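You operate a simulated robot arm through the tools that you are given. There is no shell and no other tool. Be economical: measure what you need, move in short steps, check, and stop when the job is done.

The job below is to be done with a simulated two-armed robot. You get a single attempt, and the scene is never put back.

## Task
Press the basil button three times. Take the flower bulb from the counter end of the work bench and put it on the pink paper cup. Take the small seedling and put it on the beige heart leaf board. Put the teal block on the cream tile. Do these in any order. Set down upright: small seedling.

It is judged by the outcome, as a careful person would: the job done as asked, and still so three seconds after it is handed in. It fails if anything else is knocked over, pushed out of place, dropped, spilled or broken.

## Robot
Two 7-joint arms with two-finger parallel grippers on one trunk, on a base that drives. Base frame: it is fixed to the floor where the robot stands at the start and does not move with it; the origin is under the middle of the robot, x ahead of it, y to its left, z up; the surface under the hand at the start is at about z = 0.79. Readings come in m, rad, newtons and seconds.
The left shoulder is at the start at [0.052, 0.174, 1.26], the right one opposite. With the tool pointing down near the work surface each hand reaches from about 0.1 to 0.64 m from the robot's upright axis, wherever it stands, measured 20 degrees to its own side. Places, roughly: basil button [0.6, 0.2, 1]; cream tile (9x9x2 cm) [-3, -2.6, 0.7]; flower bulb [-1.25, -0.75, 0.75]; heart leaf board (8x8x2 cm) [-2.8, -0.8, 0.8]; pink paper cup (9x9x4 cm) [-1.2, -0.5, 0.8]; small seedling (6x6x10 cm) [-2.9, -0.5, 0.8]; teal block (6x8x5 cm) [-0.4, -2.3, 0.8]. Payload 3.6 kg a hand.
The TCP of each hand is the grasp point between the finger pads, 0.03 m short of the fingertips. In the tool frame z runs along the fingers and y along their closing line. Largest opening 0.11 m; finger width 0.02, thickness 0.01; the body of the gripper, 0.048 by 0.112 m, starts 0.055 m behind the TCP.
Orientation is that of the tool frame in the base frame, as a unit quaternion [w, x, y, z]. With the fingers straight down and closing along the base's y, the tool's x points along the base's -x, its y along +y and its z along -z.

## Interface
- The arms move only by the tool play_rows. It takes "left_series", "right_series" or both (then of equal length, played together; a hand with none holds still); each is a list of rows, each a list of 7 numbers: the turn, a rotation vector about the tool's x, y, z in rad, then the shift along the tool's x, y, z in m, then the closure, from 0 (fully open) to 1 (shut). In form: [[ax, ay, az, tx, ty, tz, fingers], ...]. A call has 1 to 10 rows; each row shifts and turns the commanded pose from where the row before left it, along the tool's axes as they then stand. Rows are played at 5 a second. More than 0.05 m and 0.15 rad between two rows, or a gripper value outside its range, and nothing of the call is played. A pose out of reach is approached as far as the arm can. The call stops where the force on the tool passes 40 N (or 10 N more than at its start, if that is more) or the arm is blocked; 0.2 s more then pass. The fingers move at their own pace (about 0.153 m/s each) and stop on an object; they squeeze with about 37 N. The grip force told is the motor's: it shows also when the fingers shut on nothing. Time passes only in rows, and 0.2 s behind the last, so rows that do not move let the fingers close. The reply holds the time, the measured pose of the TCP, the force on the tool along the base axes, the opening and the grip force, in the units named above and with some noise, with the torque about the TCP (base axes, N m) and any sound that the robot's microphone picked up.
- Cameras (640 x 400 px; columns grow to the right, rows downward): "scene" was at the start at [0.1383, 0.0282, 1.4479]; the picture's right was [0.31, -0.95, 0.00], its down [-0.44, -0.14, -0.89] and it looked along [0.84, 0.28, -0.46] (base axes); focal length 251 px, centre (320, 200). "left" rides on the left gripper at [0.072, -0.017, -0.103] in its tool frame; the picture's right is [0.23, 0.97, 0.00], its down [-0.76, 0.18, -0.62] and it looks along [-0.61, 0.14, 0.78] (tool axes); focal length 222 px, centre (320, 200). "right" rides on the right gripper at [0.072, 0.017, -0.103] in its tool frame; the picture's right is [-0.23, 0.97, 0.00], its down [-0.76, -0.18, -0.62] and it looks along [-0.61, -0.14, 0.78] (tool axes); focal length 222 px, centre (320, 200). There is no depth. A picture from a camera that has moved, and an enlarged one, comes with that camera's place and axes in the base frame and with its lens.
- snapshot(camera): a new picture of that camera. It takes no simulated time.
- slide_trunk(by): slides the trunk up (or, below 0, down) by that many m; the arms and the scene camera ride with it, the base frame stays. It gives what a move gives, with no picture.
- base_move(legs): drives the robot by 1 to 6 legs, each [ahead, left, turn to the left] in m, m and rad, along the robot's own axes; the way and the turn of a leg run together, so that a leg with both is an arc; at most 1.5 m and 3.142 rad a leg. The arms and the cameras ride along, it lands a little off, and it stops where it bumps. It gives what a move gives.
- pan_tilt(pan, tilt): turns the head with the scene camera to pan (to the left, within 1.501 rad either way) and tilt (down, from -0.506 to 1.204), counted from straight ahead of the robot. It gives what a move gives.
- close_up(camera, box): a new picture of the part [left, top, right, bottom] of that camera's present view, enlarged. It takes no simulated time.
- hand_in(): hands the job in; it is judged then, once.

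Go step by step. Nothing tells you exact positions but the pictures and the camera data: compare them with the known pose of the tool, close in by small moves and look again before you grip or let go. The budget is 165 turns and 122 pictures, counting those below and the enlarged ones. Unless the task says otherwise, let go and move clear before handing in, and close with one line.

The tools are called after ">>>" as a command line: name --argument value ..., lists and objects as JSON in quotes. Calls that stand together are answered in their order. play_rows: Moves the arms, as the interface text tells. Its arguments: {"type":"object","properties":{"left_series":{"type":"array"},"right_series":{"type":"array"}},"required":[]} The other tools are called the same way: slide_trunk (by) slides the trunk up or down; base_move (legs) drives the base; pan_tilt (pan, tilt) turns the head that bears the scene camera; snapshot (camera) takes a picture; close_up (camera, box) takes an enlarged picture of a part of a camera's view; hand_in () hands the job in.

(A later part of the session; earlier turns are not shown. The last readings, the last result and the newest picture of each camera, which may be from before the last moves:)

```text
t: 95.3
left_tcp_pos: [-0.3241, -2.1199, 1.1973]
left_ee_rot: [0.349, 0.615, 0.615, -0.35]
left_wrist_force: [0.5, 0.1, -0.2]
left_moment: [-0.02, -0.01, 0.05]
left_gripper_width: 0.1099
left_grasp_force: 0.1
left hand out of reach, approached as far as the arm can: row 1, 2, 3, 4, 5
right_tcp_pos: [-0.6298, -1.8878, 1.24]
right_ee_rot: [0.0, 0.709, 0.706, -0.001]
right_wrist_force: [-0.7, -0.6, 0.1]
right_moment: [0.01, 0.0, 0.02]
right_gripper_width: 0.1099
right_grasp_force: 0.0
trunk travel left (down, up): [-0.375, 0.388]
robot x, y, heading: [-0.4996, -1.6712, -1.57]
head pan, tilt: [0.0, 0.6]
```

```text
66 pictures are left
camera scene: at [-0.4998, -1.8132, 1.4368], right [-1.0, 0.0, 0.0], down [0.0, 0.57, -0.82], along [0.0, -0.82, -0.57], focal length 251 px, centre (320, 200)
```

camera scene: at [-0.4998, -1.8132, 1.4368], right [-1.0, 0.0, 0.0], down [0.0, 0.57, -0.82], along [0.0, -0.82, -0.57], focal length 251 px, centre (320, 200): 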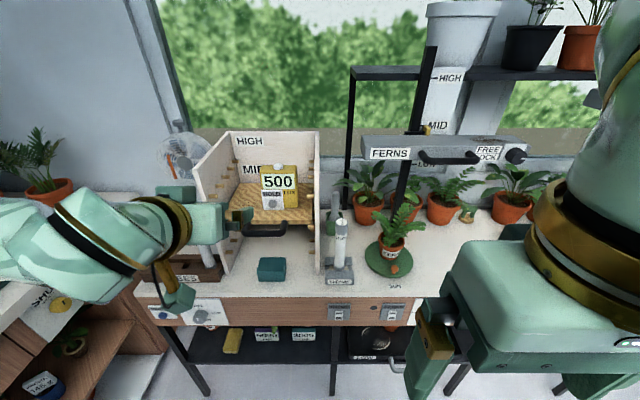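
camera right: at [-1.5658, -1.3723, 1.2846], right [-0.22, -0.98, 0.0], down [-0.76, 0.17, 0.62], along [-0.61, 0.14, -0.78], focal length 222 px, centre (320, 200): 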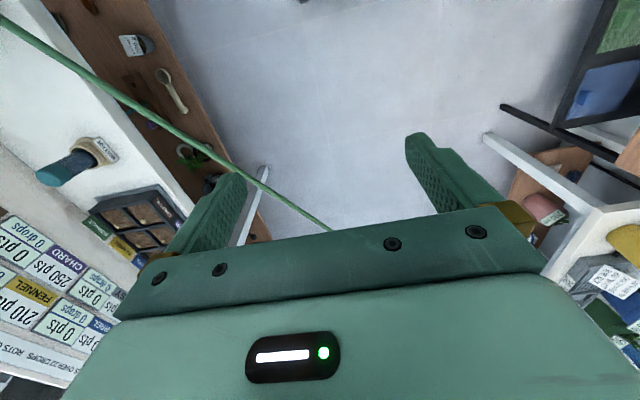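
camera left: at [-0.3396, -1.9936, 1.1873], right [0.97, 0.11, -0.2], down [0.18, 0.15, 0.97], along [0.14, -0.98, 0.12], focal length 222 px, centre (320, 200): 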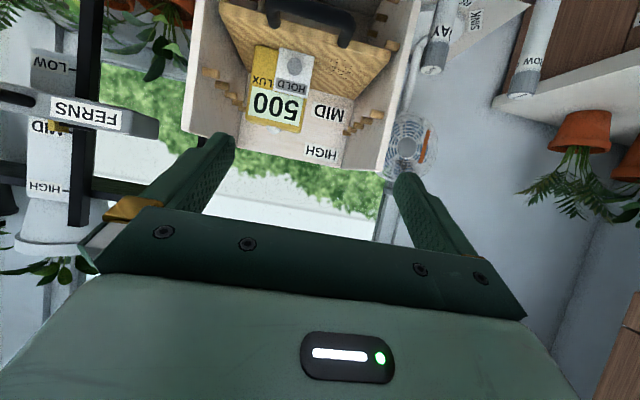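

Tilt is 59° now. I slide the trunk down to bring the hand to block height, in front of the bench edge.

>>> slide_trunk --by -0.28

>>> snapshot --camera "left"

>>> snapshot --camera "scene"

```text
t: 98.1
left_tcp_pos: [-0.3252, -2.1871, 0.7972]
left_ee_rot: [0.253, 0.66, 0.66, -0.253]
left_wrist_force: [-0.3, 0.7, -0.6]
left_moment: [0.01, 0.02, 0.01]
left_gripper_width: 0.1102
left_grasp_force: 0.0
right_tcp_pos: [-0.6296, -1.9518, 0.9315]
right_ee_rot: [-0.072, 0.705, 0.702, 0.072]
right_wrist_force: [0.7, 0.5, -1.0]
right_moment: [-0.04, 0.02, 0.01]
right_gripper_width: 0.1096
right_grasp_force: 0.0
trunk travel left (down, up): [-0.095, 0.668]
robot x, y, heading: [-0.4983, -1.6729, -1.569]
head pan, tilt: [0.0, 0.6]
```

```text
65 pictures are left
camera left: at [-0.3406, -2.0639, 0.8253], right [0.97, 0.17, -0.15], down [0.18, -0.15, 0.97], along [0.14, -0.97, -0.18], focal length 222 px, centre (320, 200)
```

left: 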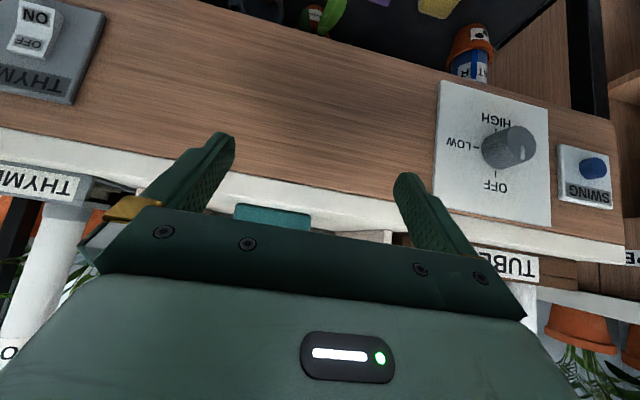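

```text
64 pictures are left
camera scene: at [-0.4997, -1.9496, 1.1462], right [-1.0, 0.0, 0.0], down [0.0, 0.57, -0.82], along [0.0, -0.82, -0.57], focal length 251 px, centre (320, 200)
```

scene: 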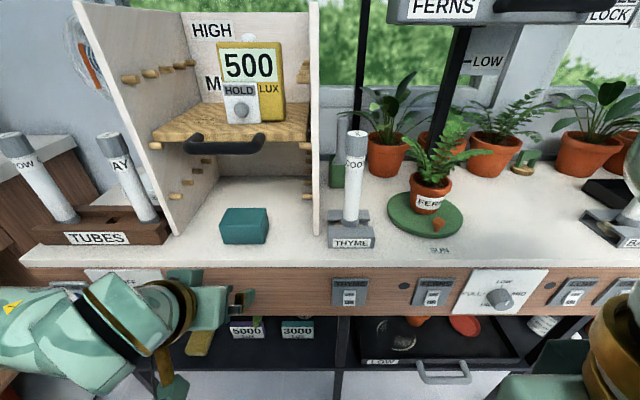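

Sliding the trunk also leaned it forward; the hand is now low, just before the bench front, tilted 42°. I raise it and draw it slightly back.

>>> play_rows --left_series '[[0, 0, 0, -0.0059, 0, -0.0216, 0], [0, 0, 0, -0.0059, 0, -0.0216, 0], [0, 0, 0, -0.0059, -0.01, -0.0216, 0], [0, 0, 0, -0.0059, -0.01, -0.0216, 0]]'

>>> snapshot --camera "left"

```text
t: 99.1
left_tcp_pos: [-0.3553, -2.1748, 0.8769]
left_ee_rot: [0.253, 0.66, 0.661, -0.252]
left_wrist_force: [-0.7, -0.7, -0.5]
left_moment: [0.03, 0.01, -0.03]
left_gripper_width: 0.1098
left_grasp_force: 0.0
left hand out of reach, approached as far as the arm can: row 1, 2, 3
right_tcp_pos: [-0.6299, -1.9517, 0.9319]
right_ee_rot: [-0.071, 0.705, 0.702, 0.073]
right_wrist_force: [-0.2, -0.9, -0.4]
right_moment: [-0.02, 0.02, -0.01]
right_gripper_width: 0.1097
right_grasp_force: 0.0
trunk travel left (down, up): [-0.095, 0.668]
robot x, y, heading: [-0.4962, -1.6757, -1.569]
head pan, tilt: [0.0, 0.6]
```

```text
63 pictures are left
camera left: at [-0.3702, -2.0514, 0.9058], right [0.97, 0.17, -0.15], down [0.18, -0.15, 0.97], along [0.14, -0.97, -0.18], focal length 222 px, centre (320, 200)
```

left: 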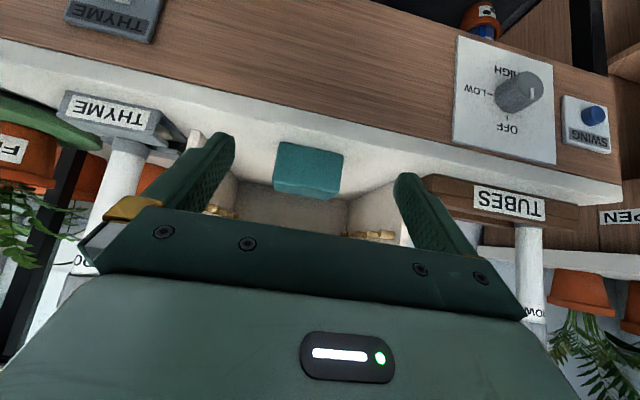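

The block is centred at x ≈ -0.354, z 0.80–0.85. I advance along the slope half-way and check.

>>> play_rows --left_series '[[0, 0, 0, -0.0195, 0, 0.0306, 0], [0, 0, 0, -0.0195, 0.001, 0.0306, 0]]'

>>> snapshot --camera "left"

>>> close_up --camera "scene" --box '[80, 80, 400, 280]'

```text
t: 99.7
left_tcp_pos: [-0.352, -2.2409, 0.8577]
left_ee_rot: [0.253, 0.661, 0.66, -0.253]
left_wrist_force: [-1.0, -1.1, -0.5]
left_moment: [0.0, 0.01, -0.01]
left_gripper_width: 0.1101
left_grasp_force: 0.1
right_tcp_pos: [-0.6283, -1.9527, 0.9311]
right_ee_rot: [-0.073, 0.704, 0.702, 0.073]
right_wrist_force: [0.2, -0.6, -0.2]
right_moment: [-0.03, 0.01, 0.02]
right_gripper_width: 0.1099
right_grasp_force: 0.1
trunk travel left (down, up): [-0.095, 0.668]
robot x, y, heading: [-0.5, -1.6723, -1.573]
head pan, tilt: [0.0, 0.6]
```

```text
62 pictures are left
camera left: at [-0.3675, -2.1178, 0.8861], right [0.97, 0.17, -0.15], down [0.18, -0.15, 0.97], along [0.14, -0.97, -0.18], focal length 222 px, centre (320, 200)
```

left: 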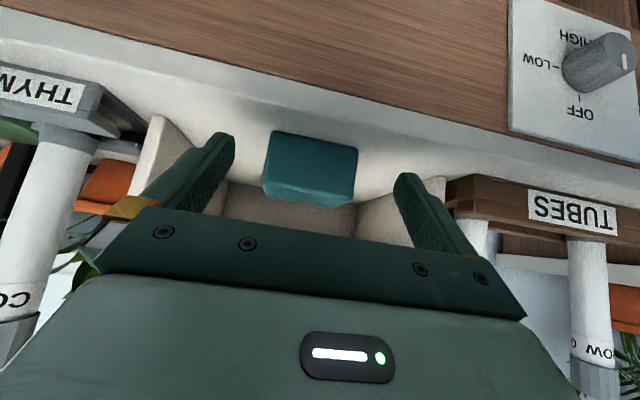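

```text
2.00 times, centred on (240, 180) of scene
camera zoom: at [-0.4996, -1.9505, 1.1458], right [-1.0, 0.0, 0.0], down [0.0, 0.57, -0.82], along [0.0, -0.82, -0.57], focal length 502 px, centre (480, 240)
```

zoom: 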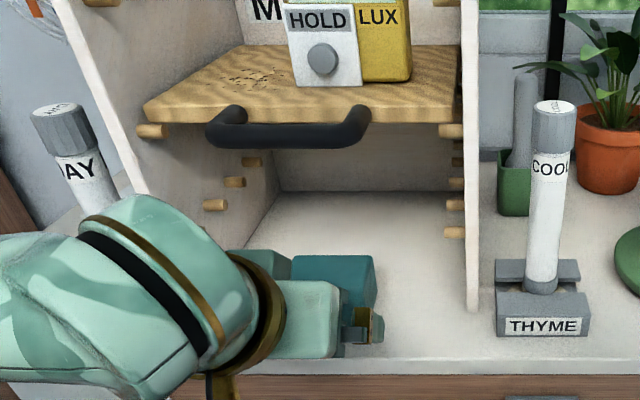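

Block is centred between the fingers and the handle is well above the wrist. Advance the rest and close.

>>> play_rows --left_series '[[0, 0, 0, -0.02, -0.001, 0.03, 0], [0, 0, 0, -0.02, 0, 0.029, 0], [0, 0, 0, 0, 0, 0, 0]]'

>>> snapshot --camera "left"

>>> close_up --camera "scene" --box '[80, 80, 400, 280]'

```text
t: 100.5
left_tcp_pos: [-0.3509, -2.3114, 0.8415]
left_ee_rot: [0.252, 0.661, 0.659, -0.253]
left_wrist_force: [0.3, 0.9, 0.7]
left_moment: [0.0, 0.0, -0.03]
left_gripper_width: 0.1096
left_grasp_force: 0.0
right_tcp_pos: [-0.6292, -1.952, 0.9316]
right_ee_rot: [-0.072, 0.705, 0.702, 0.072]
right_wrist_force: [-0.3, -0.4, -0.4]
right_moment: [-0.01, 0.01, -0.01]
right_gripper_width: 0.1101
right_grasp_force: 0.0
trunk travel left (down, up): [-0.095, 0.668]
robot x, y, heading: [-0.5005, -1.6724, -1.571]
head pan, tilt: [0.0, 0.6]
```

```text
60 pictures are left
camera left: at [-0.3672, -2.1871, 0.8689], right [0.97, 0.17, -0.15], down [0.18, -0.15, 0.97], along [0.14, -0.97, -0.18], focal length 222 px, centre (320, 200)
```

left: 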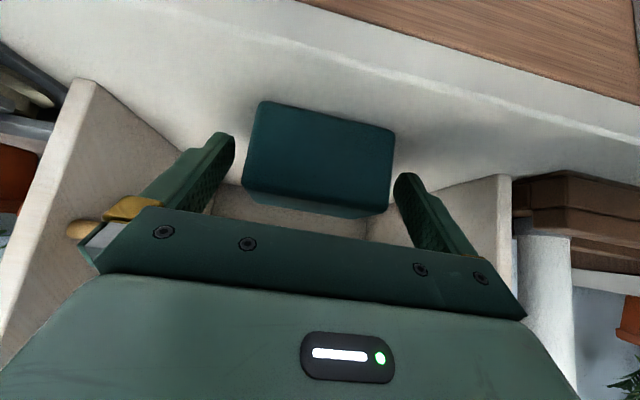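

```text
2.00 times, centred on (240, 180) of scene
camera zoom: at [-0.4997, -1.95, 1.146], right [-1.0, 0.0, 0.0], down [0.0, 0.57, -0.82], along [0.0, -0.82, -0.57], focal length 502 px, centre (480, 240)
```

zoom: 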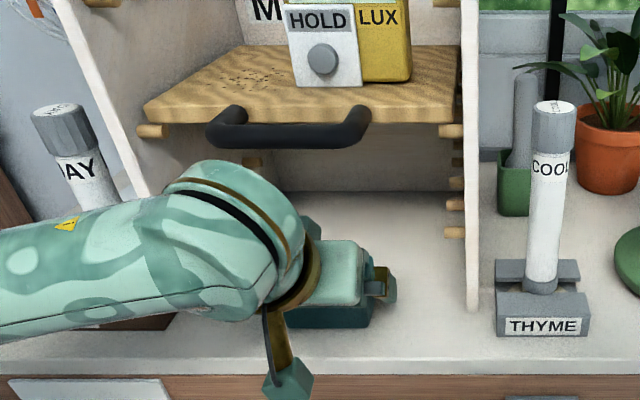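

Advance another 1.5 cm horizontally for a fuller grip, then close.

>>> play_rows --left_series '[[0, 0, 0, -0.0112, 0, 0.01, 0], [0, 0, 0, 0, 0, 0, 0.15], [0, 0, 0, 0, 0, 0, 0.3], [0, 0, 0, 0, 0, 0, 1], [0, 0, 0, 0, 0, 0, 1]]'

```text
t: 101.7
left_tcp_pos: [-0.352, -2.3257, 0.8413]
left_ee_rot: [0.254, 0.66, 0.66, -0.253]
left_wrist_force: [0.0, 0.1, -0.5]
left_moment: [0.05, 0.02, 0.01]
left_gripper_width: 0.0796
left_grasp_force: 37.1
right_tcp_pos: [-0.6296, -1.9525, 0.9313]
right_ee_rot: [-0.073, 0.704, 0.703, 0.072]
right_wrist_force: [0.1, -0.4, 0.8]
right_moment: [-0.04, -0.05, -0.02]
right_gripper_width: 0.1099
right_grasp_force: 0.0
trunk travel left (down, up): [-0.095, 0.668]
robot x, y, heading: [-0.4973, -1.6705, -1.569]
head pan, tilt: [0.0, 0.6]
```

Gripped at 8.0 cm. Lift 3 cm and draw straight back by driving backwards.

>>> play_rows --left_series '[[0, 0, 0, -0.01, 0, -0.0111, 1], [0, 0, 0, -0.01, 0, -0.0111, 1], [0, 0, 0, 0.015, 0, -0.0134, 1], [0, 0, 0, 0.015, 0, -0.0134, 1]]'

>>> base_move --legs '[[-0.25, 0, 0]]'

>>> snapshot --camera "scene"

```text
t: 102.7
left_tcp_pos: [-0.3548, -2.2853, 0.8703]
left_ee_rot: [0.252, 0.66, 0.66, -0.253]
left_wrist_force: [0.9, -0.3, -1.1]
left_moment: [0.01, -0.04, 0.01]
left_gripper_width: 0.0796
left_grasp_force: 37.2
right_tcp_pos: [-0.6295, -1.9524, 0.9304]
right_ee_rot: [-0.071, 0.705, 0.702, 0.072]
right_wrist_force: [0.0, 0.1, 0.2]
right_moment: [0.01, 0.02, -0.01]
right_gripper_width: 0.1101
right_grasp_force: 0.0
trunk travel left (down, up): [-0.095, 0.668]
robot x, y, heading: [-0.4972, -1.6698, -1.574]
head pan, tilt: [0.0, 0.6]
```

```text
t: 104.5
left_tcp_pos: [-0.3533, -2.0366, 0.8709]
left_ee_rot: [0.252, 0.661, 0.66, -0.253]
left_wrist_force: [-0.1, 0.3, -1.3]
left_moment: [0.01, -0.03, 0.01]
left_gripper_width: 0.0794
left_grasp_force: 36.9
right_tcp_pos: [-0.6291, -1.7027, 0.9327]
right_ee_rot: [-0.071, 0.706, 0.701, 0.072]
right_wrist_force: [-0.8, 0.3, -0.5]
right_moment: [-0.01, 0.02, 0.04]
right_gripper_width: 0.11
right_grasp_force: 0.0
trunk travel left (down, up): [-0.095, 0.668]
robot x, y, heading: [-0.4999, -1.4288, -1.573]
head pan, tilt: [0.0, 0.6]
```

```text
58 pictures are left
camera scene: at [-0.4995, -1.7012, 1.1462], right [-1.0, 0.0, 0.0], down [0.0, 0.57, -0.82], along [0.0, -0.82, -0.57], focal length 251 px, centre (320, 200)
```

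scene: 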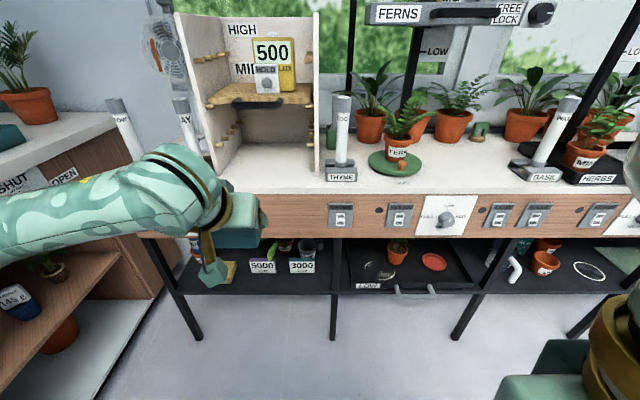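

The block is held and clear. Raise the trunk again, then tuck the left hand closer before driving to the north aisle.

>>> slide_trunk --by 0.28

>>> base_move --legs '[[-1.2, 0, 0], [-0.6, 0, 0]]'

>>> snapshot --camera "left"

```text
t: 107.4
left_tcp_pos: [-0.3542, -2.0384, 1.15]
left_ee_rot: [0.251, 0.661, 0.66, -0.254]
left_wrist_force: [0.3, 0.0, -1.0]
left_moment: [0.0, 0.01, 0.01]
left_gripper_width: 0.0793
left_grasp_force: 36.7
right_tcp_pos: [-0.6293, -1.7039, 1.2113]
right_ee_rot: [-0.073, 0.704, 0.703, 0.073]
right_wrist_force: [-0.3, -0.4, 0.5]
right_moment: [-0.02, -0.01, 0.0]
right_gripper_width: 0.1101
right_grasp_force: 0.0
trunk travel left (down, up): [-0.375, 0.388]
robot x, y, heading: [-0.5023, -1.4208, -1.574]
head pan, tilt: [0.0, 0.6]
```

```text
t: 116.5
left_tcp_pos: [-0.3593, -0.2301, 1.151]
left_ee_rot: [0.254, 0.659, 0.662, -0.252]
left_wrist_force: [-0.1, -0.4, -1.1]
left_moment: [0.01, 0.01, -0.02]
left_gripper_width: 0.0795
left_grasp_force: 36.7
right_tcp_pos: [-0.637, 0.1031, 1.2116]
right_ee_rot: [-0.072, 0.702, 0.704, 0.072]
right_wrist_force: [-0.1, 0.6, -0.4]
right_moment: [0.0, -0.02, 0.02]
right_gripper_width: 0.1099
right_grasp_force: 0.1
trunk travel left (down, up): [-0.375, 0.388]
robot x, y, heading: [-0.5073, 0.3817, -1.571]
head pan, tilt: [0.0, 0.6]
```

```text
57 pictures are left
camera left: at [-0.3752, -0.1064, 1.1788], right [0.97, 0.17, -0.15], down [0.18, -0.15, 0.97], along [0.15, -0.97, -0.18], focal length 222 px, centre (320, 200)
```

left: 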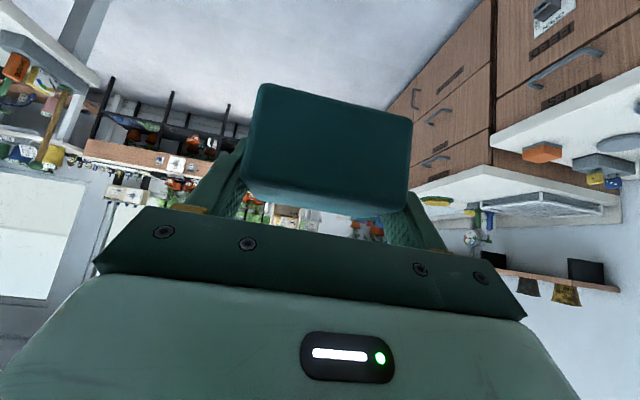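

I pull the held block closer to the body, turn to face west and look down the north aisle.

>>> play_rows --left_series '[[0, 0, 0, 0.03, 0, -0.0267, 1], [0, 0, 0, 0.03, 0, -0.0267, 1], [0, 0, 0, 0.03, 0, -0.0267, 1], [0, 0, 0, 0.03, 0, -0.0267, 1], [0, 0, 0, 0.03, 0, -0.0267, 1]]'

>>> base_move --legs '[[0, 0, -1.571]]'

>>> pan_tilt --pan 0.1 --tilt 0.4

>>> snapshot --camera "scene"

```text
t: 117.7
left_tcp_pos: [-0.3593, -0.0257, 1.1516]
left_ee_rot: [0.253, 0.659, 0.662, -0.252]
left_wrist_force: [-0.5, -0.3, -1.3]
left_moment: [0.0, -0.01, 0.02]
left_gripper_width: 0.0797
left_grasp_force: 36.7
right_tcp_pos: [-0.637, 0.1025, 1.2105]
right_ee_rot: [-0.072, 0.702, 0.705, 0.072]
right_wrist_force: [-0.5, -0.4, 0.3]
right_moment: [0.01, -0.05, 0.0]
right_gripper_width: 0.11
right_grasp_force: 0.0
trunk travel left (down, up): [-0.375, 0.388]
robot x, y, heading: [-0.5088, 0.3818, -1.565]
head pan, tilt: [0.0, 0.6]
```

```text
t: 121.9
left_tcp_pos: [-0.9179, 0.2322, 1.1528]
left_ee_rot: [0.002, 0.934, 0.005, -0.357]
left_wrist_force: [0.0, 0.1, -2.5]
left_moment: [-0.01, 0.0, -0.01]
left_gripper_width: 0.0794
left_grasp_force: 37.2
right_tcp_pos: [-0.7881, 0.5097, 1.2114]
right_ee_rot: [0.0, 0.995, 0.005, 0.102]
right_wrist_force: [0.3, -0.1, 0.1]
right_moment: [0.0, 0.01, 0.03]
right_gripper_width: 0.1101
right_grasp_force: 0.1
trunk travel left (down, up): [-0.375, 0.388]
robot x, y, heading: [-0.5037, 0.384, -3.131]
head pan, tilt: [0.0, 0.6]
```

```text
t: 122.6
left_tcp_pos: [-0.9175, 0.232, 1.1522]
left_ee_rot: [0.002, 0.934, 0.005, -0.357]
left_wrist_force: [-0.5, -0.7, -1.7]
left_moment: [-0.01, 0.0, -0.02]
left_gripper_width: 0.0796
left_grasp_force: 36.7
right_tcp_pos: [-0.7882, 0.5101, 1.211]
right_ee_rot: [0.0, 0.995, 0.004, 0.102]
right_wrist_force: [0.1, -0.8, -0.1]
right_moment: [0.02, 0.02, 0.03]
right_gripper_width: 0.11
right_grasp_force: 0.0
trunk travel left (down, up): [-0.375, 0.388]
robot x, y, heading: [-0.5114, 0.3791, -3.129]
head pan, tilt: [0.099, 0.4]
```

```text
56 pictures are left
camera scene: at [-0.6523, 0.3714, 1.455], right [-0.11, 0.99, 0.0], down [0.39, 0.04, -0.92], along [-0.92, -0.1, -0.39], focal length 251 px, centre (320, 200)
```

scene: 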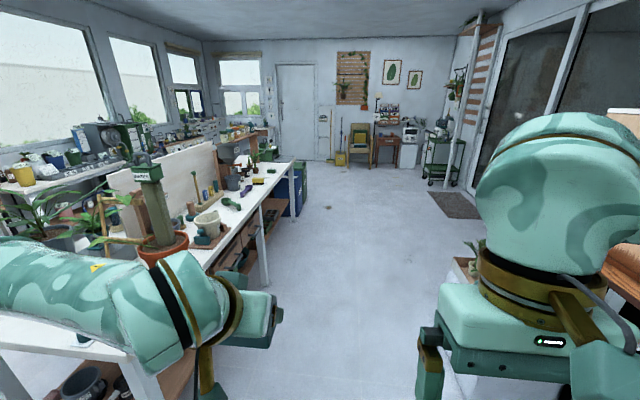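

The north aisle is open; the bench's west end is near x ≈ -3.07. I drive west and look at the far end.

>>> base_move --legs '[[1.4, 0, 0], [0.4, 0, 0]]'

>>> pan_tilt --pan 0.75 --tilt 0.5

>>> snapshot --camera "scene"

```text
t: 131.7
left_tcp_pos: [-2.7124, 0.1877, 1.1515]
left_ee_rot: [0.004, 0.934, 0.012, -0.357]
left_wrist_force: [-0.3, -0.5, -1.2]
left_moment: [0.01, -0.03, 0.03]
left_gripper_width: 0.0796
left_grasp_force: 37.0
right_tcp_pos: [-2.5894, 0.4679, 1.2115]
right_ee_rot: [-0.002, 0.995, 0.012, 0.104]
right_wrist_force: [-0.9, -0.4, 0.9]
right_moment: [0.03, 0.0, -0.02]
right_gripper_width: 0.11
right_grasp_force: 0.2
trunk travel left (down, up): [-0.375, 0.388]
robot x, y, heading: [-2.3043, 0.3442, -3.118]
head pan, tilt: [0.099, 0.4]
```

```text
t: 132.7
left_tcp_pos: [-2.713, 0.188, 1.1518]
left_ee_rot: [0.005, 0.934, 0.013, -0.357]
left_wrist_force: [0.3, 0.7, -1.7]
left_moment: [0.01, -0.02, -0.03]
left_gripper_width: 0.0797
left_grasp_force: 37.3
right_tcp_pos: [-2.5893, 0.4665, 1.2109]
right_ee_rot: [0.0, 0.995, 0.012, 0.102]
right_wrist_force: [0.3, -0.4, 0.2]
right_moment: [-0.03, 0.01, 0.02]
right_gripper_width: 0.11
right_grasp_force: 0.1
trunk travel left (down, up): [-0.375, 0.388]
robot x, y, heading: [-2.3026, 0.3418, -3.111]
head pan, tilt: [0.75, 0.499]
```

```text
55 pictures are left
camera scene: at [-2.4231, 0.279, 1.446], right [-0.7, 0.71, 0.0], down [0.34, 0.33, -0.88], along [-0.63, -0.61, -0.48], focal length 251 px, centre (320, 200)
```

scene: 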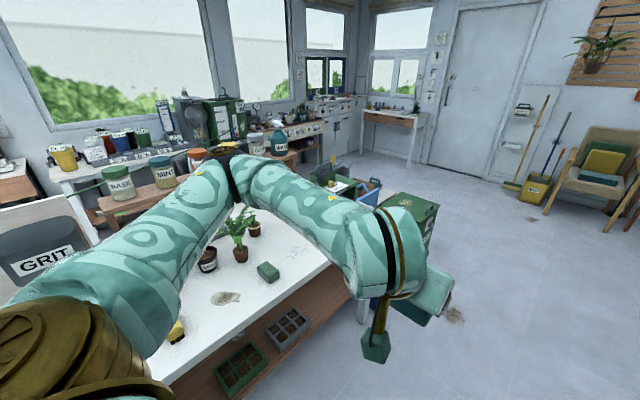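

I zoom in on the bench's west end to identify the seedling and the heart leaf board.

>>> close_up --camera "scene" --box '[90, 150, 410, 350]'

```text
2.00 times, centred on (250, 250) of scene
camera zoom: at [-2.4231, 0.279, 1.446], right [-0.7, 0.71, 0.0], down [0.34, 0.33, -0.88], along [-0.63, -0.61, -0.48], focal length 502 px, centre (460, 100)
```

zoom: 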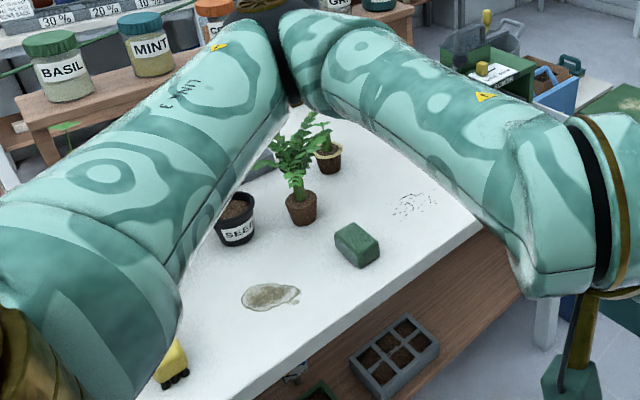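

The small seedling in a brown pot appears at about [-2.85, -0.52], behind a taller one at [-2.73, -0.42]. I drive a bit further, turn to face the bench, and look again.

>>> base_move --legs '[[0.37, 0, 0], [0, 0, 1.54]]'

>>> pan_tilt --pan -0.15 --tilt 0.6

>>> snapshot --camera "scene"

```text
t: 138.9
left_tcp_pos: [-2.5275, -0.0735, 1.1523]
left_ee_rot: [0.254, 0.655, 0.666, -0.251]
left_wrist_force: [0.6, -1.1, -1.7]
left_moment: [-0.03, 0.0, 0.01]
left_gripper_width: 0.0796
left_grasp_force: 36.8
right_tcp_pos: [-2.8073, 0.0548, 1.2116]
right_ee_rot: [-0.072, 0.699, 0.708, 0.072]
right_wrist_force: [0.3, -0.3, 0.4]
right_moment: [-0.02, 0.01, 0.01]
right_gripper_width: 0.1101
right_grasp_force: 0.1
trunk travel left (down, up): [-0.375, 0.388]
robot x, y, heading: [-2.6806, 0.3308, -1.558]
head pan, tilt: [0.75, 0.499]
```

```text
t: 140.1
left_tcp_pos: [-2.5283, -0.0742, 1.1523]
left_ee_rot: [0.255, 0.656, 0.665, -0.251]
left_wrist_force: [0.2, -0.5, -1.6]
left_moment: [0.0, 0.0, -0.01]
left_gripper_width: 0.0797
left_grasp_force: 37.3
right_tcp_pos: [-2.8061, 0.0536, 1.2105]
right_ee_rot: [-0.073, 0.699, 0.708, 0.072]
right_wrist_force: [-0.7, -0.5, 0.2]
right_moment: [0.0, 0.0, 0.01]
right_gripper_width: 0.1097
right_grasp_force: 0.0
trunk travel left (down, up): [-0.375, 0.388]
robot x, y, heading: [-2.6793, 0.336, -1.558]
head pan, tilt: [-0.15, 0.6]
```

```text
53 pictures are left
camera scene: at [-2.692, 0.1954, 1.4369], right [-0.99, 0.13, 0.0], down [0.08, 0.56, -0.82], along [-0.11, -0.82, -0.57], focal length 251 px, centre (320, 200)
```

scene: 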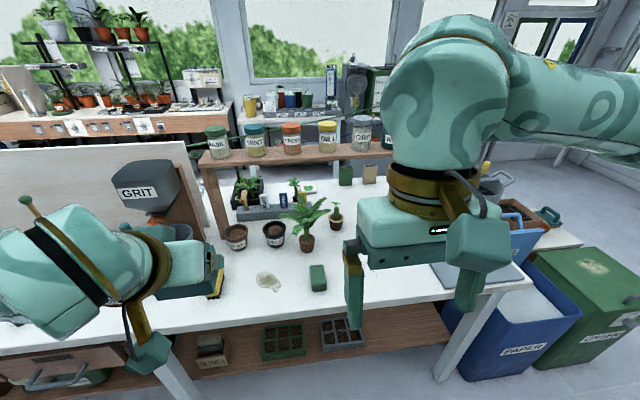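

>>> close_up --camera "scene" --box '[190, 140, 382, 260]'

>>> snapshot --camera "right"

```text
3.33 times, centred on (286, 200) of scene
camera zoom: at [-2.692, 0.1954, 1.4369], right [-0.99, 0.13, 0.0], down [0.08, 0.56, -0.82], along [-0.11, -0.82, -0.57], focal length 836 px, centre (433, 200)
```

zoom: 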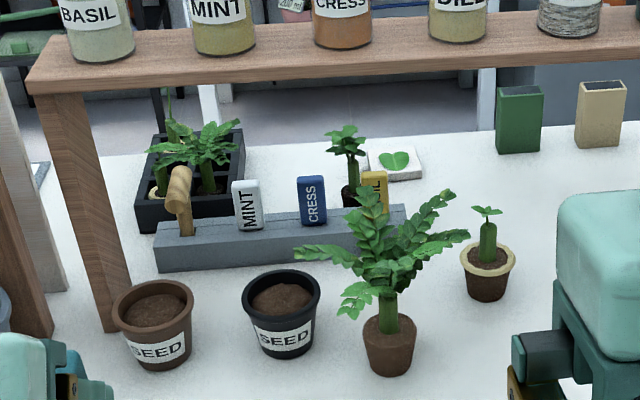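

```text
51 pictures are left
camera right: at [-2.7905, 0.1037, 1.3278], right [0.98, -0.21, -0.05], down [-0.17, -0.87, 0.46], along [-0.14, -0.44, -0.89], focal length 222 px, centre (320, 200)
```

right: 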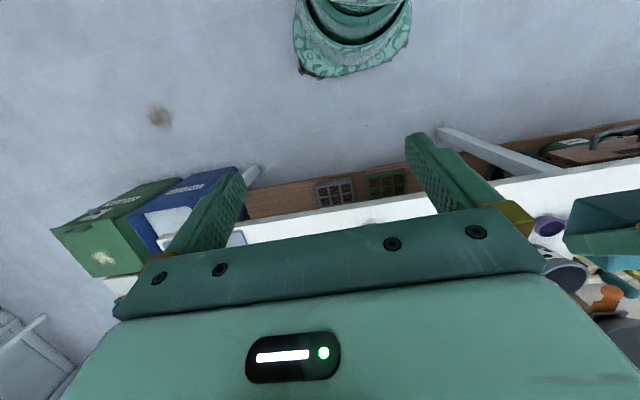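

The small seedling (pale rim pot) is at ≈[-2.85, -0.51] and the beige heart board at ≈[-2.77, -0.80], behind a jar shelf beam at y ≈ -0.58, z ≈ 1.07. I'll approach from the northwest, tilted, with the right hand, so as to miss the tall seedling's leaves and the beam; first tuck the left hand and tilt the right.

>>> play_rows --left_series '[[0, 0, 0, 0, 0, -0.042, 1], [0, 0, 0, 0, 0, -0.042, 1], [0, 0, 0, 0, 0, -0.042, 1], [0, 0, 0, 0, 0, -0.042, 1], [0, 0, 0, 0, 0, 0, 1], [0, 0, 0, 0, 0, 0, 1], [0, 0, 0, 0, 0, 0, 1]]' --right_series '[[0, -0.136, 0, 0, 0, 0, 0], [0, -0.136, 0, 0, 0, 0, 0], [0, -0.136, 0, 0, 0, 0, 0], [0, -0.136, 0, 0, 0, 0, 0], [0, -0.136, 0, 0, 0, 0, 0], [0, -0.136, 0, 0, 0, 0, 0], [0, -0.136, 0, 0, 0, 0, 0]]'

>>> base_move --legs '[[0, -0.26, 0], [0, 0, 0.4], [0.05, 0, 0]]'

>>> pan_tilt --pan -0.1 --tilt 0.6

>>> snapshot --camera "scene"

```text
t: 141.7
left_tcp_pos: [-2.5388, 0.0204, 1.2881]
left_ee_rot: [0.254, 0.655, 0.666, -0.251]
left_wrist_force: [1.1, 0.1, -1.3]
left_moment: [0.01, -0.01, 0.0]
left_gripper_width: 0.0796
left_grasp_force: 37.2
left hand out of reach, approached as far as the arm can: row 1, 2, 3
right_tcp_pos: [-2.7665, 0.0119, 1.2485]
right_ee_rot: [0.259, 0.653, 0.663, -0.257]
right_wrist_force: [0.7, -0.3, -0.3]
right_moment: [-0.01, -0.01, 0.01]
right_gripper_width: 0.11
right_grasp_force: 0.1
right hand out of reach, approached as far as the arm can: row 4, 5, 6, 7
trunk travel left (down, up): [-0.375, 0.388]
robot x, y, heading: [-2.679, 0.3342, -1.555]
head pan, tilt: [-0.15, 0.6]
```

```text
t: 145.3
left_tcp_pos: [-2.6698, 0.0491, 1.2874]
left_ee_rot: [0.299, 0.51, 0.783, -0.194]
left_wrist_force: [-0.1, -0.9, -1.0]
left_moment: [0.02, 0.01, 0.01]
left_gripper_width: 0.0797
left_grasp_force: 36.5
right_tcp_pos: [-2.8761, -0.0466, 1.2481]
right_ee_rot: [0.304, 0.51, 0.78, -0.2]
right_wrist_force: [1.0, -0.7, -0.2]
right_moment: [0.0, 0.04, 0.0]
right_gripper_width: 0.1101
right_grasp_force: 0.1
trunk travel left (down, up): [-0.375, 0.388]
robot x, y, heading: [-2.9243, 0.2885, -1.152]
head pan, tilt: [-0.15, 0.6]
```

```text
t: 145.9
left_tcp_pos: [-2.6696, 0.0493, 1.2867]
left_ee_rot: [0.299, 0.51, 0.783, -0.195]
left_wrist_force: [-0.1, -0.3, -1.1]
left_moment: [0.03, -0.01, 0.01]
left_gripper_width: 0.0796
left_grasp_force: 36.9
right_tcp_pos: [-2.875, -0.0481, 1.2478]
right_ee_rot: [0.304, 0.509, 0.78, -0.199]
right_wrist_force: [-0.7, -0.3, 0.1]
right_moment: [0.0, 0.0, 0.02]
right_gripper_width: 0.11
right_grasp_force: 0.1
trunk travel left (down, up): [-0.375, 0.388]
robot x, y, heading: [-2.9219, 0.2859, -1.16]
head pan, tilt: [-0.099, 0.6]
```

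```text
50 pictures are left
camera scene: at [-2.8742, 0.1525, 1.4367], right [-0.95, -0.31, 0.0], down [-0.18, 0.54, -0.82], along [0.26, -0.78, -0.57], focal length 251 px, centre (320, 200)
```

scene: 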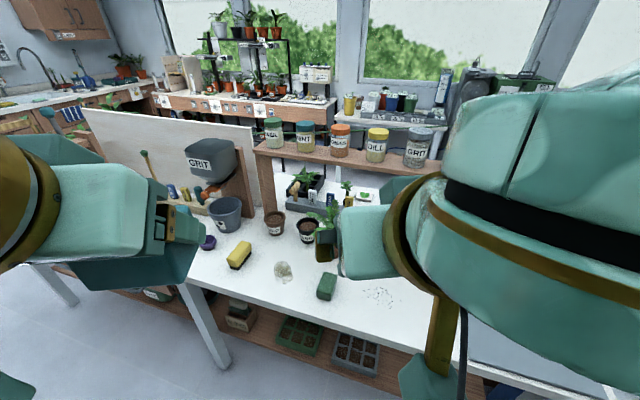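

Now lower the trunk so the arms reach further and look from both cameras.

>>> slide_trunk --by -0.25

>>> snapshot --camera "scene"

>>> snapshot --camera "right"

```text
t: 148.5
left_tcp_pos: [-2.6366, -0.0299, 0.9673]
left_ee_rot: [0.198, 0.531, 0.814, -0.129]
left_wrist_force: [-0.6, 0.3, -1.6]
left_moment: [0.0, 0.0, -0.03]
left_gripper_width: 0.0796
left_grasp_force: 37.2
right_tcp_pos: [-2.8442, -0.1164, 0.9282]
right_ee_rot: [0.202, 0.531, 0.812, -0.133]
right_wrist_force: [-0.3, -0.3, 0.1]
right_moment: [0.03, 0.02, 0.02]
right_gripper_width: 0.1101
right_grasp_force: 0.0
trunk travel left (down, up): [-0.125, 0.638]
robot x, y, heading: [-2.922, 0.2851, -1.154]
head pan, tilt: [-0.099, 0.6]
```

```text
49 pictures are left
camera scene: at [-2.827, 0.0453, 1.1784], right [-0.95, -0.31, 0.0], down [-0.18, 0.54, -0.82], along [0.26, -0.78, -0.57], focal length 251 px, centre (320, 200)
```

scene: 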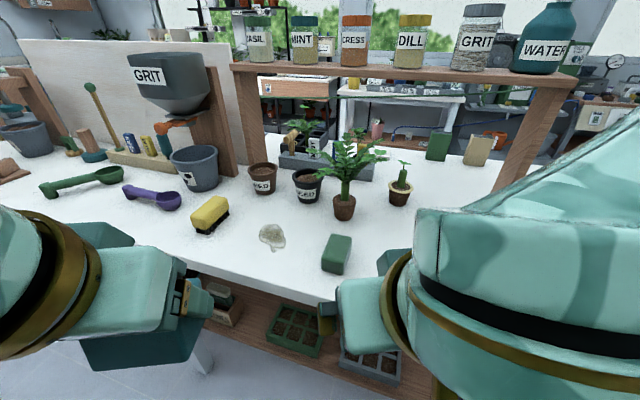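

```text
48 pictures are left
camera right: at [-2.8744, -0.0064, 0.9852], right [0.97, 0.21, 0.1], down [-0.01, -0.42, 0.91], along [0.23, -0.88, -0.4], focal length 222 px, centre (320, 200)
```

right: 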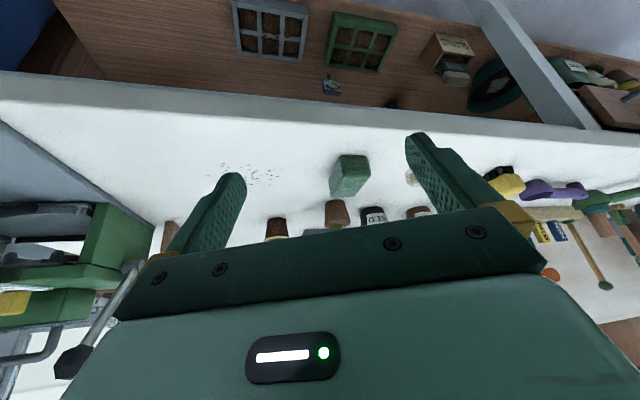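

Small seedling ≈[-2.853, -0.516], rim z ≈ 0.86. I move the base 8 cm ahead, tilt the hand more (45°) to slip under the tall plant's leaf, and go to a pre-grasp point.

>>> base_move --legs '[[0.08, 0, 0]]'

>>> play_rows --right_series '[[0, -0.15, 0, 0, -0.03, 0, 0], [0, -0.15, 0, 0, -0.03, 0, 0], [0, 0, 0, 0, -0.04, 0, 0], [0, 0, 0, 0, -0.04, 0, 0], [0, 0, 0, 0, -0.03, 0, 0]]'

>>> snapshot --camera "right"

```text
t: 149.6
left_tcp_pos: [-2.6038, -0.1071, 0.9666]
left_ee_rot: [0.196, 0.531, 0.815, -0.128]
left_wrist_force: [0.2, -0.4, -1.8]
left_moment: [0.0, -0.02, -0.01]
left_gripper_width: 0.0799
left_grasp_force: 36.9
right_tcp_pos: [-2.8117, -0.1917, 0.9265]
right_ee_rot: [0.201, 0.532, 0.812, -0.135]
right_wrist_force: [0.2, -0.2, 0.0]
right_moment: [0.01, 0.01, -0.01]
right_gripper_width: 0.1098
right_grasp_force: 0.0
trunk travel left (down, up): [-0.125, 0.638]
robot x, y, heading: [-2.8889, 0.2085, -1.157]
head pan, tilt: [-0.099, 0.6]
```

```text
t: 150.8
left_tcp_pos: [-2.6036, -0.1058, 0.968]
left_ee_rot: [0.197, 0.531, 0.814, -0.128]
left_wrist_force: [-0.9, 0.8, -0.9]
left_moment: [-0.02, 0.01, -0.03]
left_gripper_width: 0.0795
left_grasp_force: 37.2
right_tcp_pos: [-2.8714, -0.32, 0.9767]
right_ee_rot: [0.32, 0.504, 0.773, -0.212]
right_wrist_force: [-0.6, -0.3, -0.1]
right_moment: [0.01, -0.01, -0.03]
right_gripper_width: 0.1101
right_grasp_force: 0.1
right hand out of reach, approached as far as the arm can: row 1, 2, 3, 4, 5
trunk travel left (down, up): [-0.125, 0.638]
robot x, y, heading: [-2.8935, 0.2083, -1.156]
head pan, tilt: [-0.099, 0.6]
```

```text
47 pictures are left
camera right: at [-2.9073, -0.1995, 0.9977], right [0.96, 0.24, 0.16], down [-0.12, -0.16, 0.98], along [0.26, -0.96, -0.12], focal length 222 px, centre (320, 200)
```

right: 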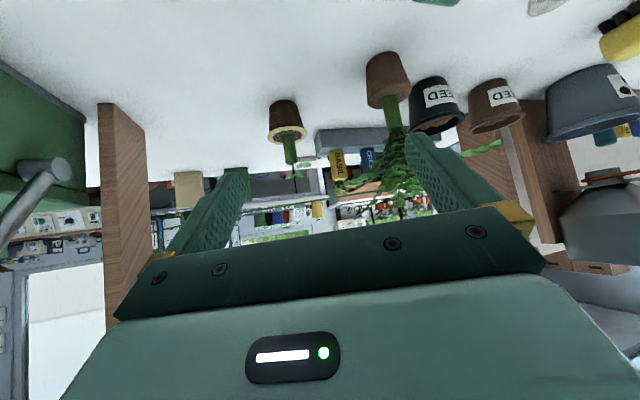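

The pot is confirmed at [-2.854, -0.517], z 0.80–0.86. I check the commanded pose with a tiny move.

>>> play_rows --right_series '[[0, 0, 0, 0, -0.005, 0, 0], [0, 0, 0, 0, 0, 0, 0]]'

```text
t: 151.3
left_tcp_pos: [-2.6029, -0.1058, 0.9672]
left_ee_rot: [0.197, 0.531, 0.814, -0.129]
left_wrist_force: [-0.6, -0.4, -1.1]
left_moment: [0.0, 0.03, 0.02]
left_gripper_width: 0.0798
left_grasp_force: 36.7
right_tcp_pos: [-2.8763, -0.3226, 0.9765]
right_ee_rot: [0.32, 0.505, 0.773, -0.211]
right_wrist_force: [0.0, -0.6, 0.0]
right_moment: [0.05, 0.0, 0.02]
right_gripper_width: 0.1104
right_grasp_force: 0.0
trunk travel left (down, up): [-0.125, 0.638]
robot x, y, heading: [-2.8872, 0.2123, -1.161]
head pan, tilt: [-0.099, 0.6]
```

Stable. I descend and shift right to stand in front of the pot at grip height.

>>> play_rows --right_series '[[0, 0, 0, 0.01335, -0.0145, 0.0309, 0], [0, 0, 0, 0.01335, -0.0145, 0.0309, 0], [0, 0, 0, 0.01335, -0.0145, 0.0309, 0], [0, 0, 0, 0.01335, -0.0145, 0.0309, 0], [0, 0, 0, 0, 0, 0, 0]]'

>>> snapshot --camera "right"

>>> close_up --camera "scene" --box '[280, 110, 472, 230]'

```text
t: 152.6
left_tcp_pos: [-2.6035, -0.1053, 0.9663]
left_ee_rot: [0.197, 0.53, 0.815, -0.127]
left_wrist_force: [-0.8, 0.2, -1.7]
left_moment: [0.01, 0.01, -0.01]
left_gripper_width: 0.0799
left_grasp_force: 37.4
right_tcp_pos: [-2.9094, -0.392, 0.8488]
right_ee_rot: [0.321, 0.505, 0.773, -0.212]
right_wrist_force: [-0.2, -0.1, 0.0]
right_moment: [0.02, -0.01, -0.01]
right_gripper_width: 0.1101
right_grasp_force: 0.1
trunk travel left (down, up): [-0.125, 0.638]
robot x, y, heading: [-2.891, 0.2098, -1.157]
head pan, tilt: [-0.099, 0.6]
```

```text
46 pictures are left
camera right: at [-2.9445, -0.2713, 0.8716], right [0.96, 0.24, 0.16], down [-0.12, -0.16, 0.98], along [0.26, -0.96, -0.12], focal length 222 px, centre (320, 200)
```

right: 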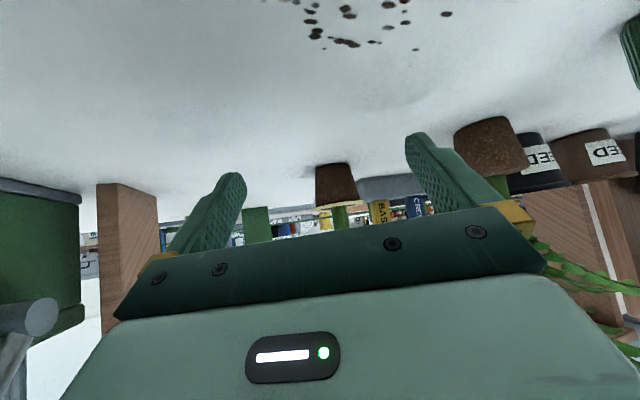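

```text
3.33 times, centred on (376, 170) of scene
camera zoom: at [-2.7939, -0.0301, 1.1783], right [-0.95, -0.31, 0.0], down [-0.18, 0.54, -0.82], along [0.26, -0.78, -0.57], focal length 836 px, centre (133, 300)
```

zoom: 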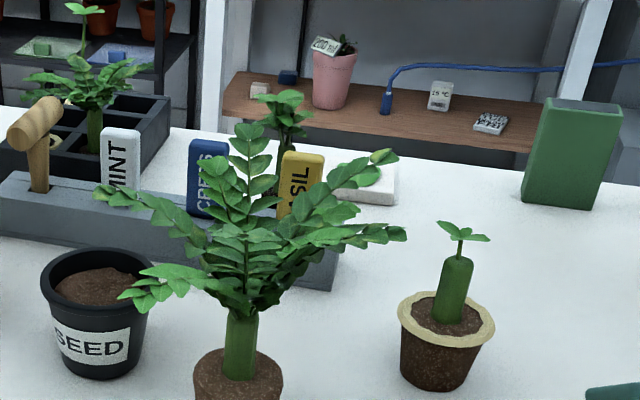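

The pot is straight ahead of the hand by 13 cm; leaf tips are higher. I advance three-quarters and check.

>>> play_rows --right_series '[[0, 0, 0, -0.0222, 0.001, 0.0248, 0], [0, 0, 0, -0.0222, 0.001, 0.0248, 0], [0, 0, 0, -0.0222, 0.001, 0.0248, 0], [0, 0, 0, 0, 0, 0, 0]]'

>>> snapshot --camera "right"

>>> close_up --camera "scene" --box '[280, 110, 472, 230]'

```text
t: 153.6
left_tcp_pos: [-2.6036, -0.1052, 0.9681]
left_ee_rot: [0.197, 0.531, 0.814, -0.127]
left_wrist_force: [-0.8, 0.0, -1.0]
left_moment: [0.01, -0.01, 0.01]
left_gripper_width: 0.0798
left_grasp_force: 36.9
right_tcp_pos: [-2.869, -0.4815, 0.845]
right_ee_rot: [0.32, 0.505, 0.773, -0.212]
right_wrist_force: [0.1, 0.0, 0.6]
right_moment: [0.0, 0.02, -0.01]
right_gripper_width: 0.11
right_grasp_force: 0.1
trunk travel left (down, up): [-0.125, 0.638]
robot x, y, heading: [-2.8894, 0.21, -1.156]
head pan, tilt: [-0.099, 0.6]
```

```text
44 pictures are left
camera right: at [-2.9032, -0.3618, 0.8669], right [0.96, 0.24, 0.16], down [-0.12, -0.16, 0.98], along [0.26, -0.96, -0.12], focal length 222 px, centre (320, 200)
```

right: 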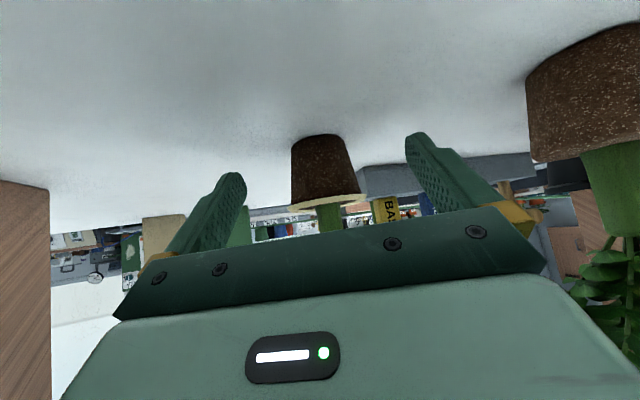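

```text
3.33 times, centred on (376, 170) of scene
camera zoom: at [-2.7941, -0.0302, 1.1782], right [-0.95, -0.31, 0.0], down [-0.17, 0.54, -0.82], along [0.26, -0.78, -0.57], focal length 836 px, centre (133, 300)
```

zoom: 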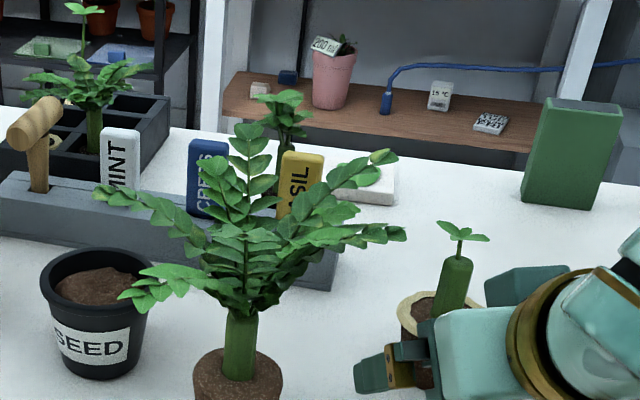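

Centred; the pot is about 4 cm further. Advance and close on it.

>>> play_rows --right_series '[[0, 0, 0, -0.0141, 0, 0.0142, 0], [0, 0, 0, -0.0141, 0, 0.0142, 0], [0, 0, 0, 0, 0, 0, 0]]'

>>> snapshot --camera "right"

```text
t: 154.3
left_tcp_pos: [-2.6063, -0.1022, 0.9696]
left_ee_rot: [0.199, 0.532, 0.813, -0.129]
left_wrist_force: [0.0, -0.5, -1.8]
left_moment: [0.02, 0.0, 0.02]
left_gripper_width: 0.0797
left_grasp_force: 37.6
right_tcp_pos: [-2.8607, -0.5142, 0.8475]
right_ee_rot: [0.321, 0.507, 0.77, -0.214]
right_wrist_force: [0.5, 0.2, -0.4]
right_moment: [-0.02, -0.01, 0.03]
right_gripper_width: 0.1099
right_grasp_force: 0.2
trunk travel left (down, up): [-0.125, 0.638]
robot x, y, heading: [-2.8881, 0.2122, -1.161]
head pan, tilt: [-0.099, 0.6]
```

```text
42 pictures are left
camera right: at [-2.8941, -0.3934, 0.8687], right [0.96, 0.24, 0.16], down [-0.12, -0.15, 0.98], along [0.26, -0.96, -0.12], focal length 222 px, centre (320, 200)
```

right: 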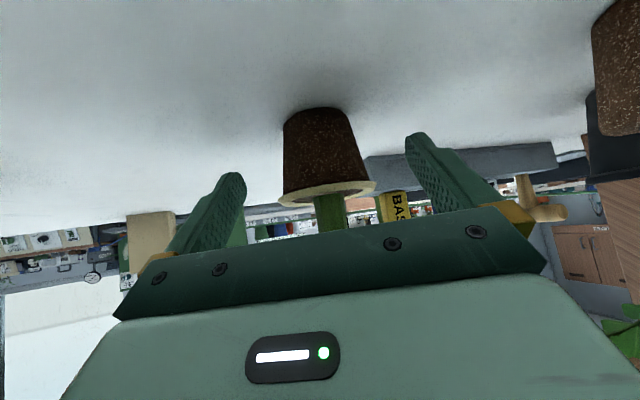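

The pot sits between the pads. Close.

>>> play_rows --right_series '[[0, 0, 0, -0.0035, 0, 0.0035, 0.2], [0, 0, 0, 0, 0, 0, 0.4], [0, 0, 0, 0, 0, 0, 1], [0, 0, 0, 0, 0, 0, 1]]'

>>> snapshot --camera "right"

```text
t: 155.3
left_tcp_pos: [-2.6095, -0.1009, 0.9699]
left_ee_rot: [0.201, 0.531, 0.813, -0.128]
left_wrist_force: [-0.6, -0.1, -0.9]
left_moment: [0.0, 0.03, -0.01]
left_gripper_width: 0.0792
left_grasp_force: 37.3
right_tcp_pos: [-2.8585, -0.5174, 0.8471]
right_ee_rot: [0.324, 0.505, 0.771, -0.213]
right_wrist_force: [-3.8, 1.5, 8.3]
right_moment: [-0.08, 0.25, -0.09]
right_gripper_width: 0.0561
right_grasp_force: 37.3
trunk travel left (down, up): [-0.125, 0.638]
robot x, y, heading: [-2.889, 0.2111, -1.159]
head pan, tilt: [-0.099, 0.6]
```

```text
41 pictures are left
camera right: at [-2.8924, -0.3973, 0.8692], right [0.96, 0.24, 0.16], down [-0.13, -0.15, 0.98], along [0.26, -0.96, -0.11], focal length 222 px, centre (320, 200)
```

right: 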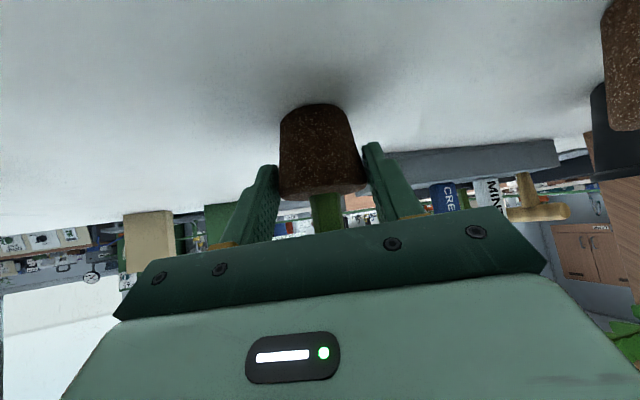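

>>> close_up --camera "right" --box '[224, 90, 416, 210]'

>>> close_up --camera "scene" --box '[330, 130, 458, 210]'

```text
3.33 times, centred on (320, 150) of right
camera zoom: at [-2.8924, -0.3973, 0.8692], right [0.96, 0.24, 0.16], down [-0.13, -0.15, 0.98], along [0.26, -0.96, -0.11], focal length 740 px, centre (320, 367)
```

zoom: 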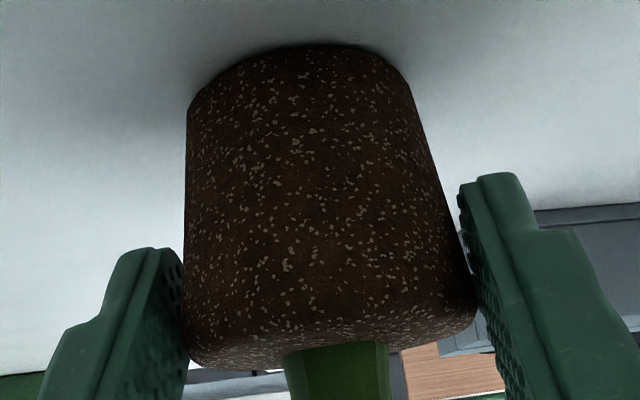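

```text
5.00 times, centred on (394, 170) of scene
camera zoom: at [-2.8005, -0.0245, 1.1798], right [-0.95, -0.31, 0.0], down [-0.17, 0.53, -0.83], along [0.26, -0.79, -0.56], focal length 1255 px, centre (-50, 350)
```

zoom: 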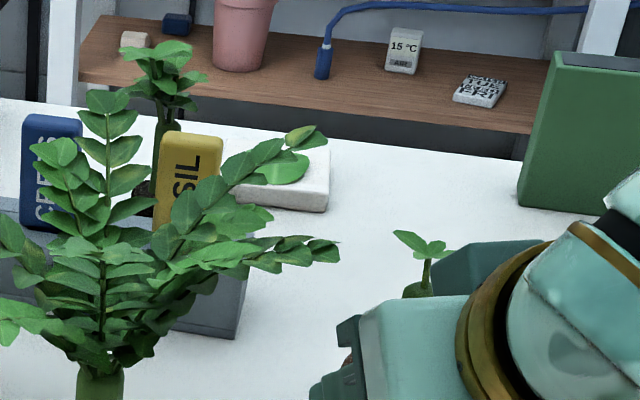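

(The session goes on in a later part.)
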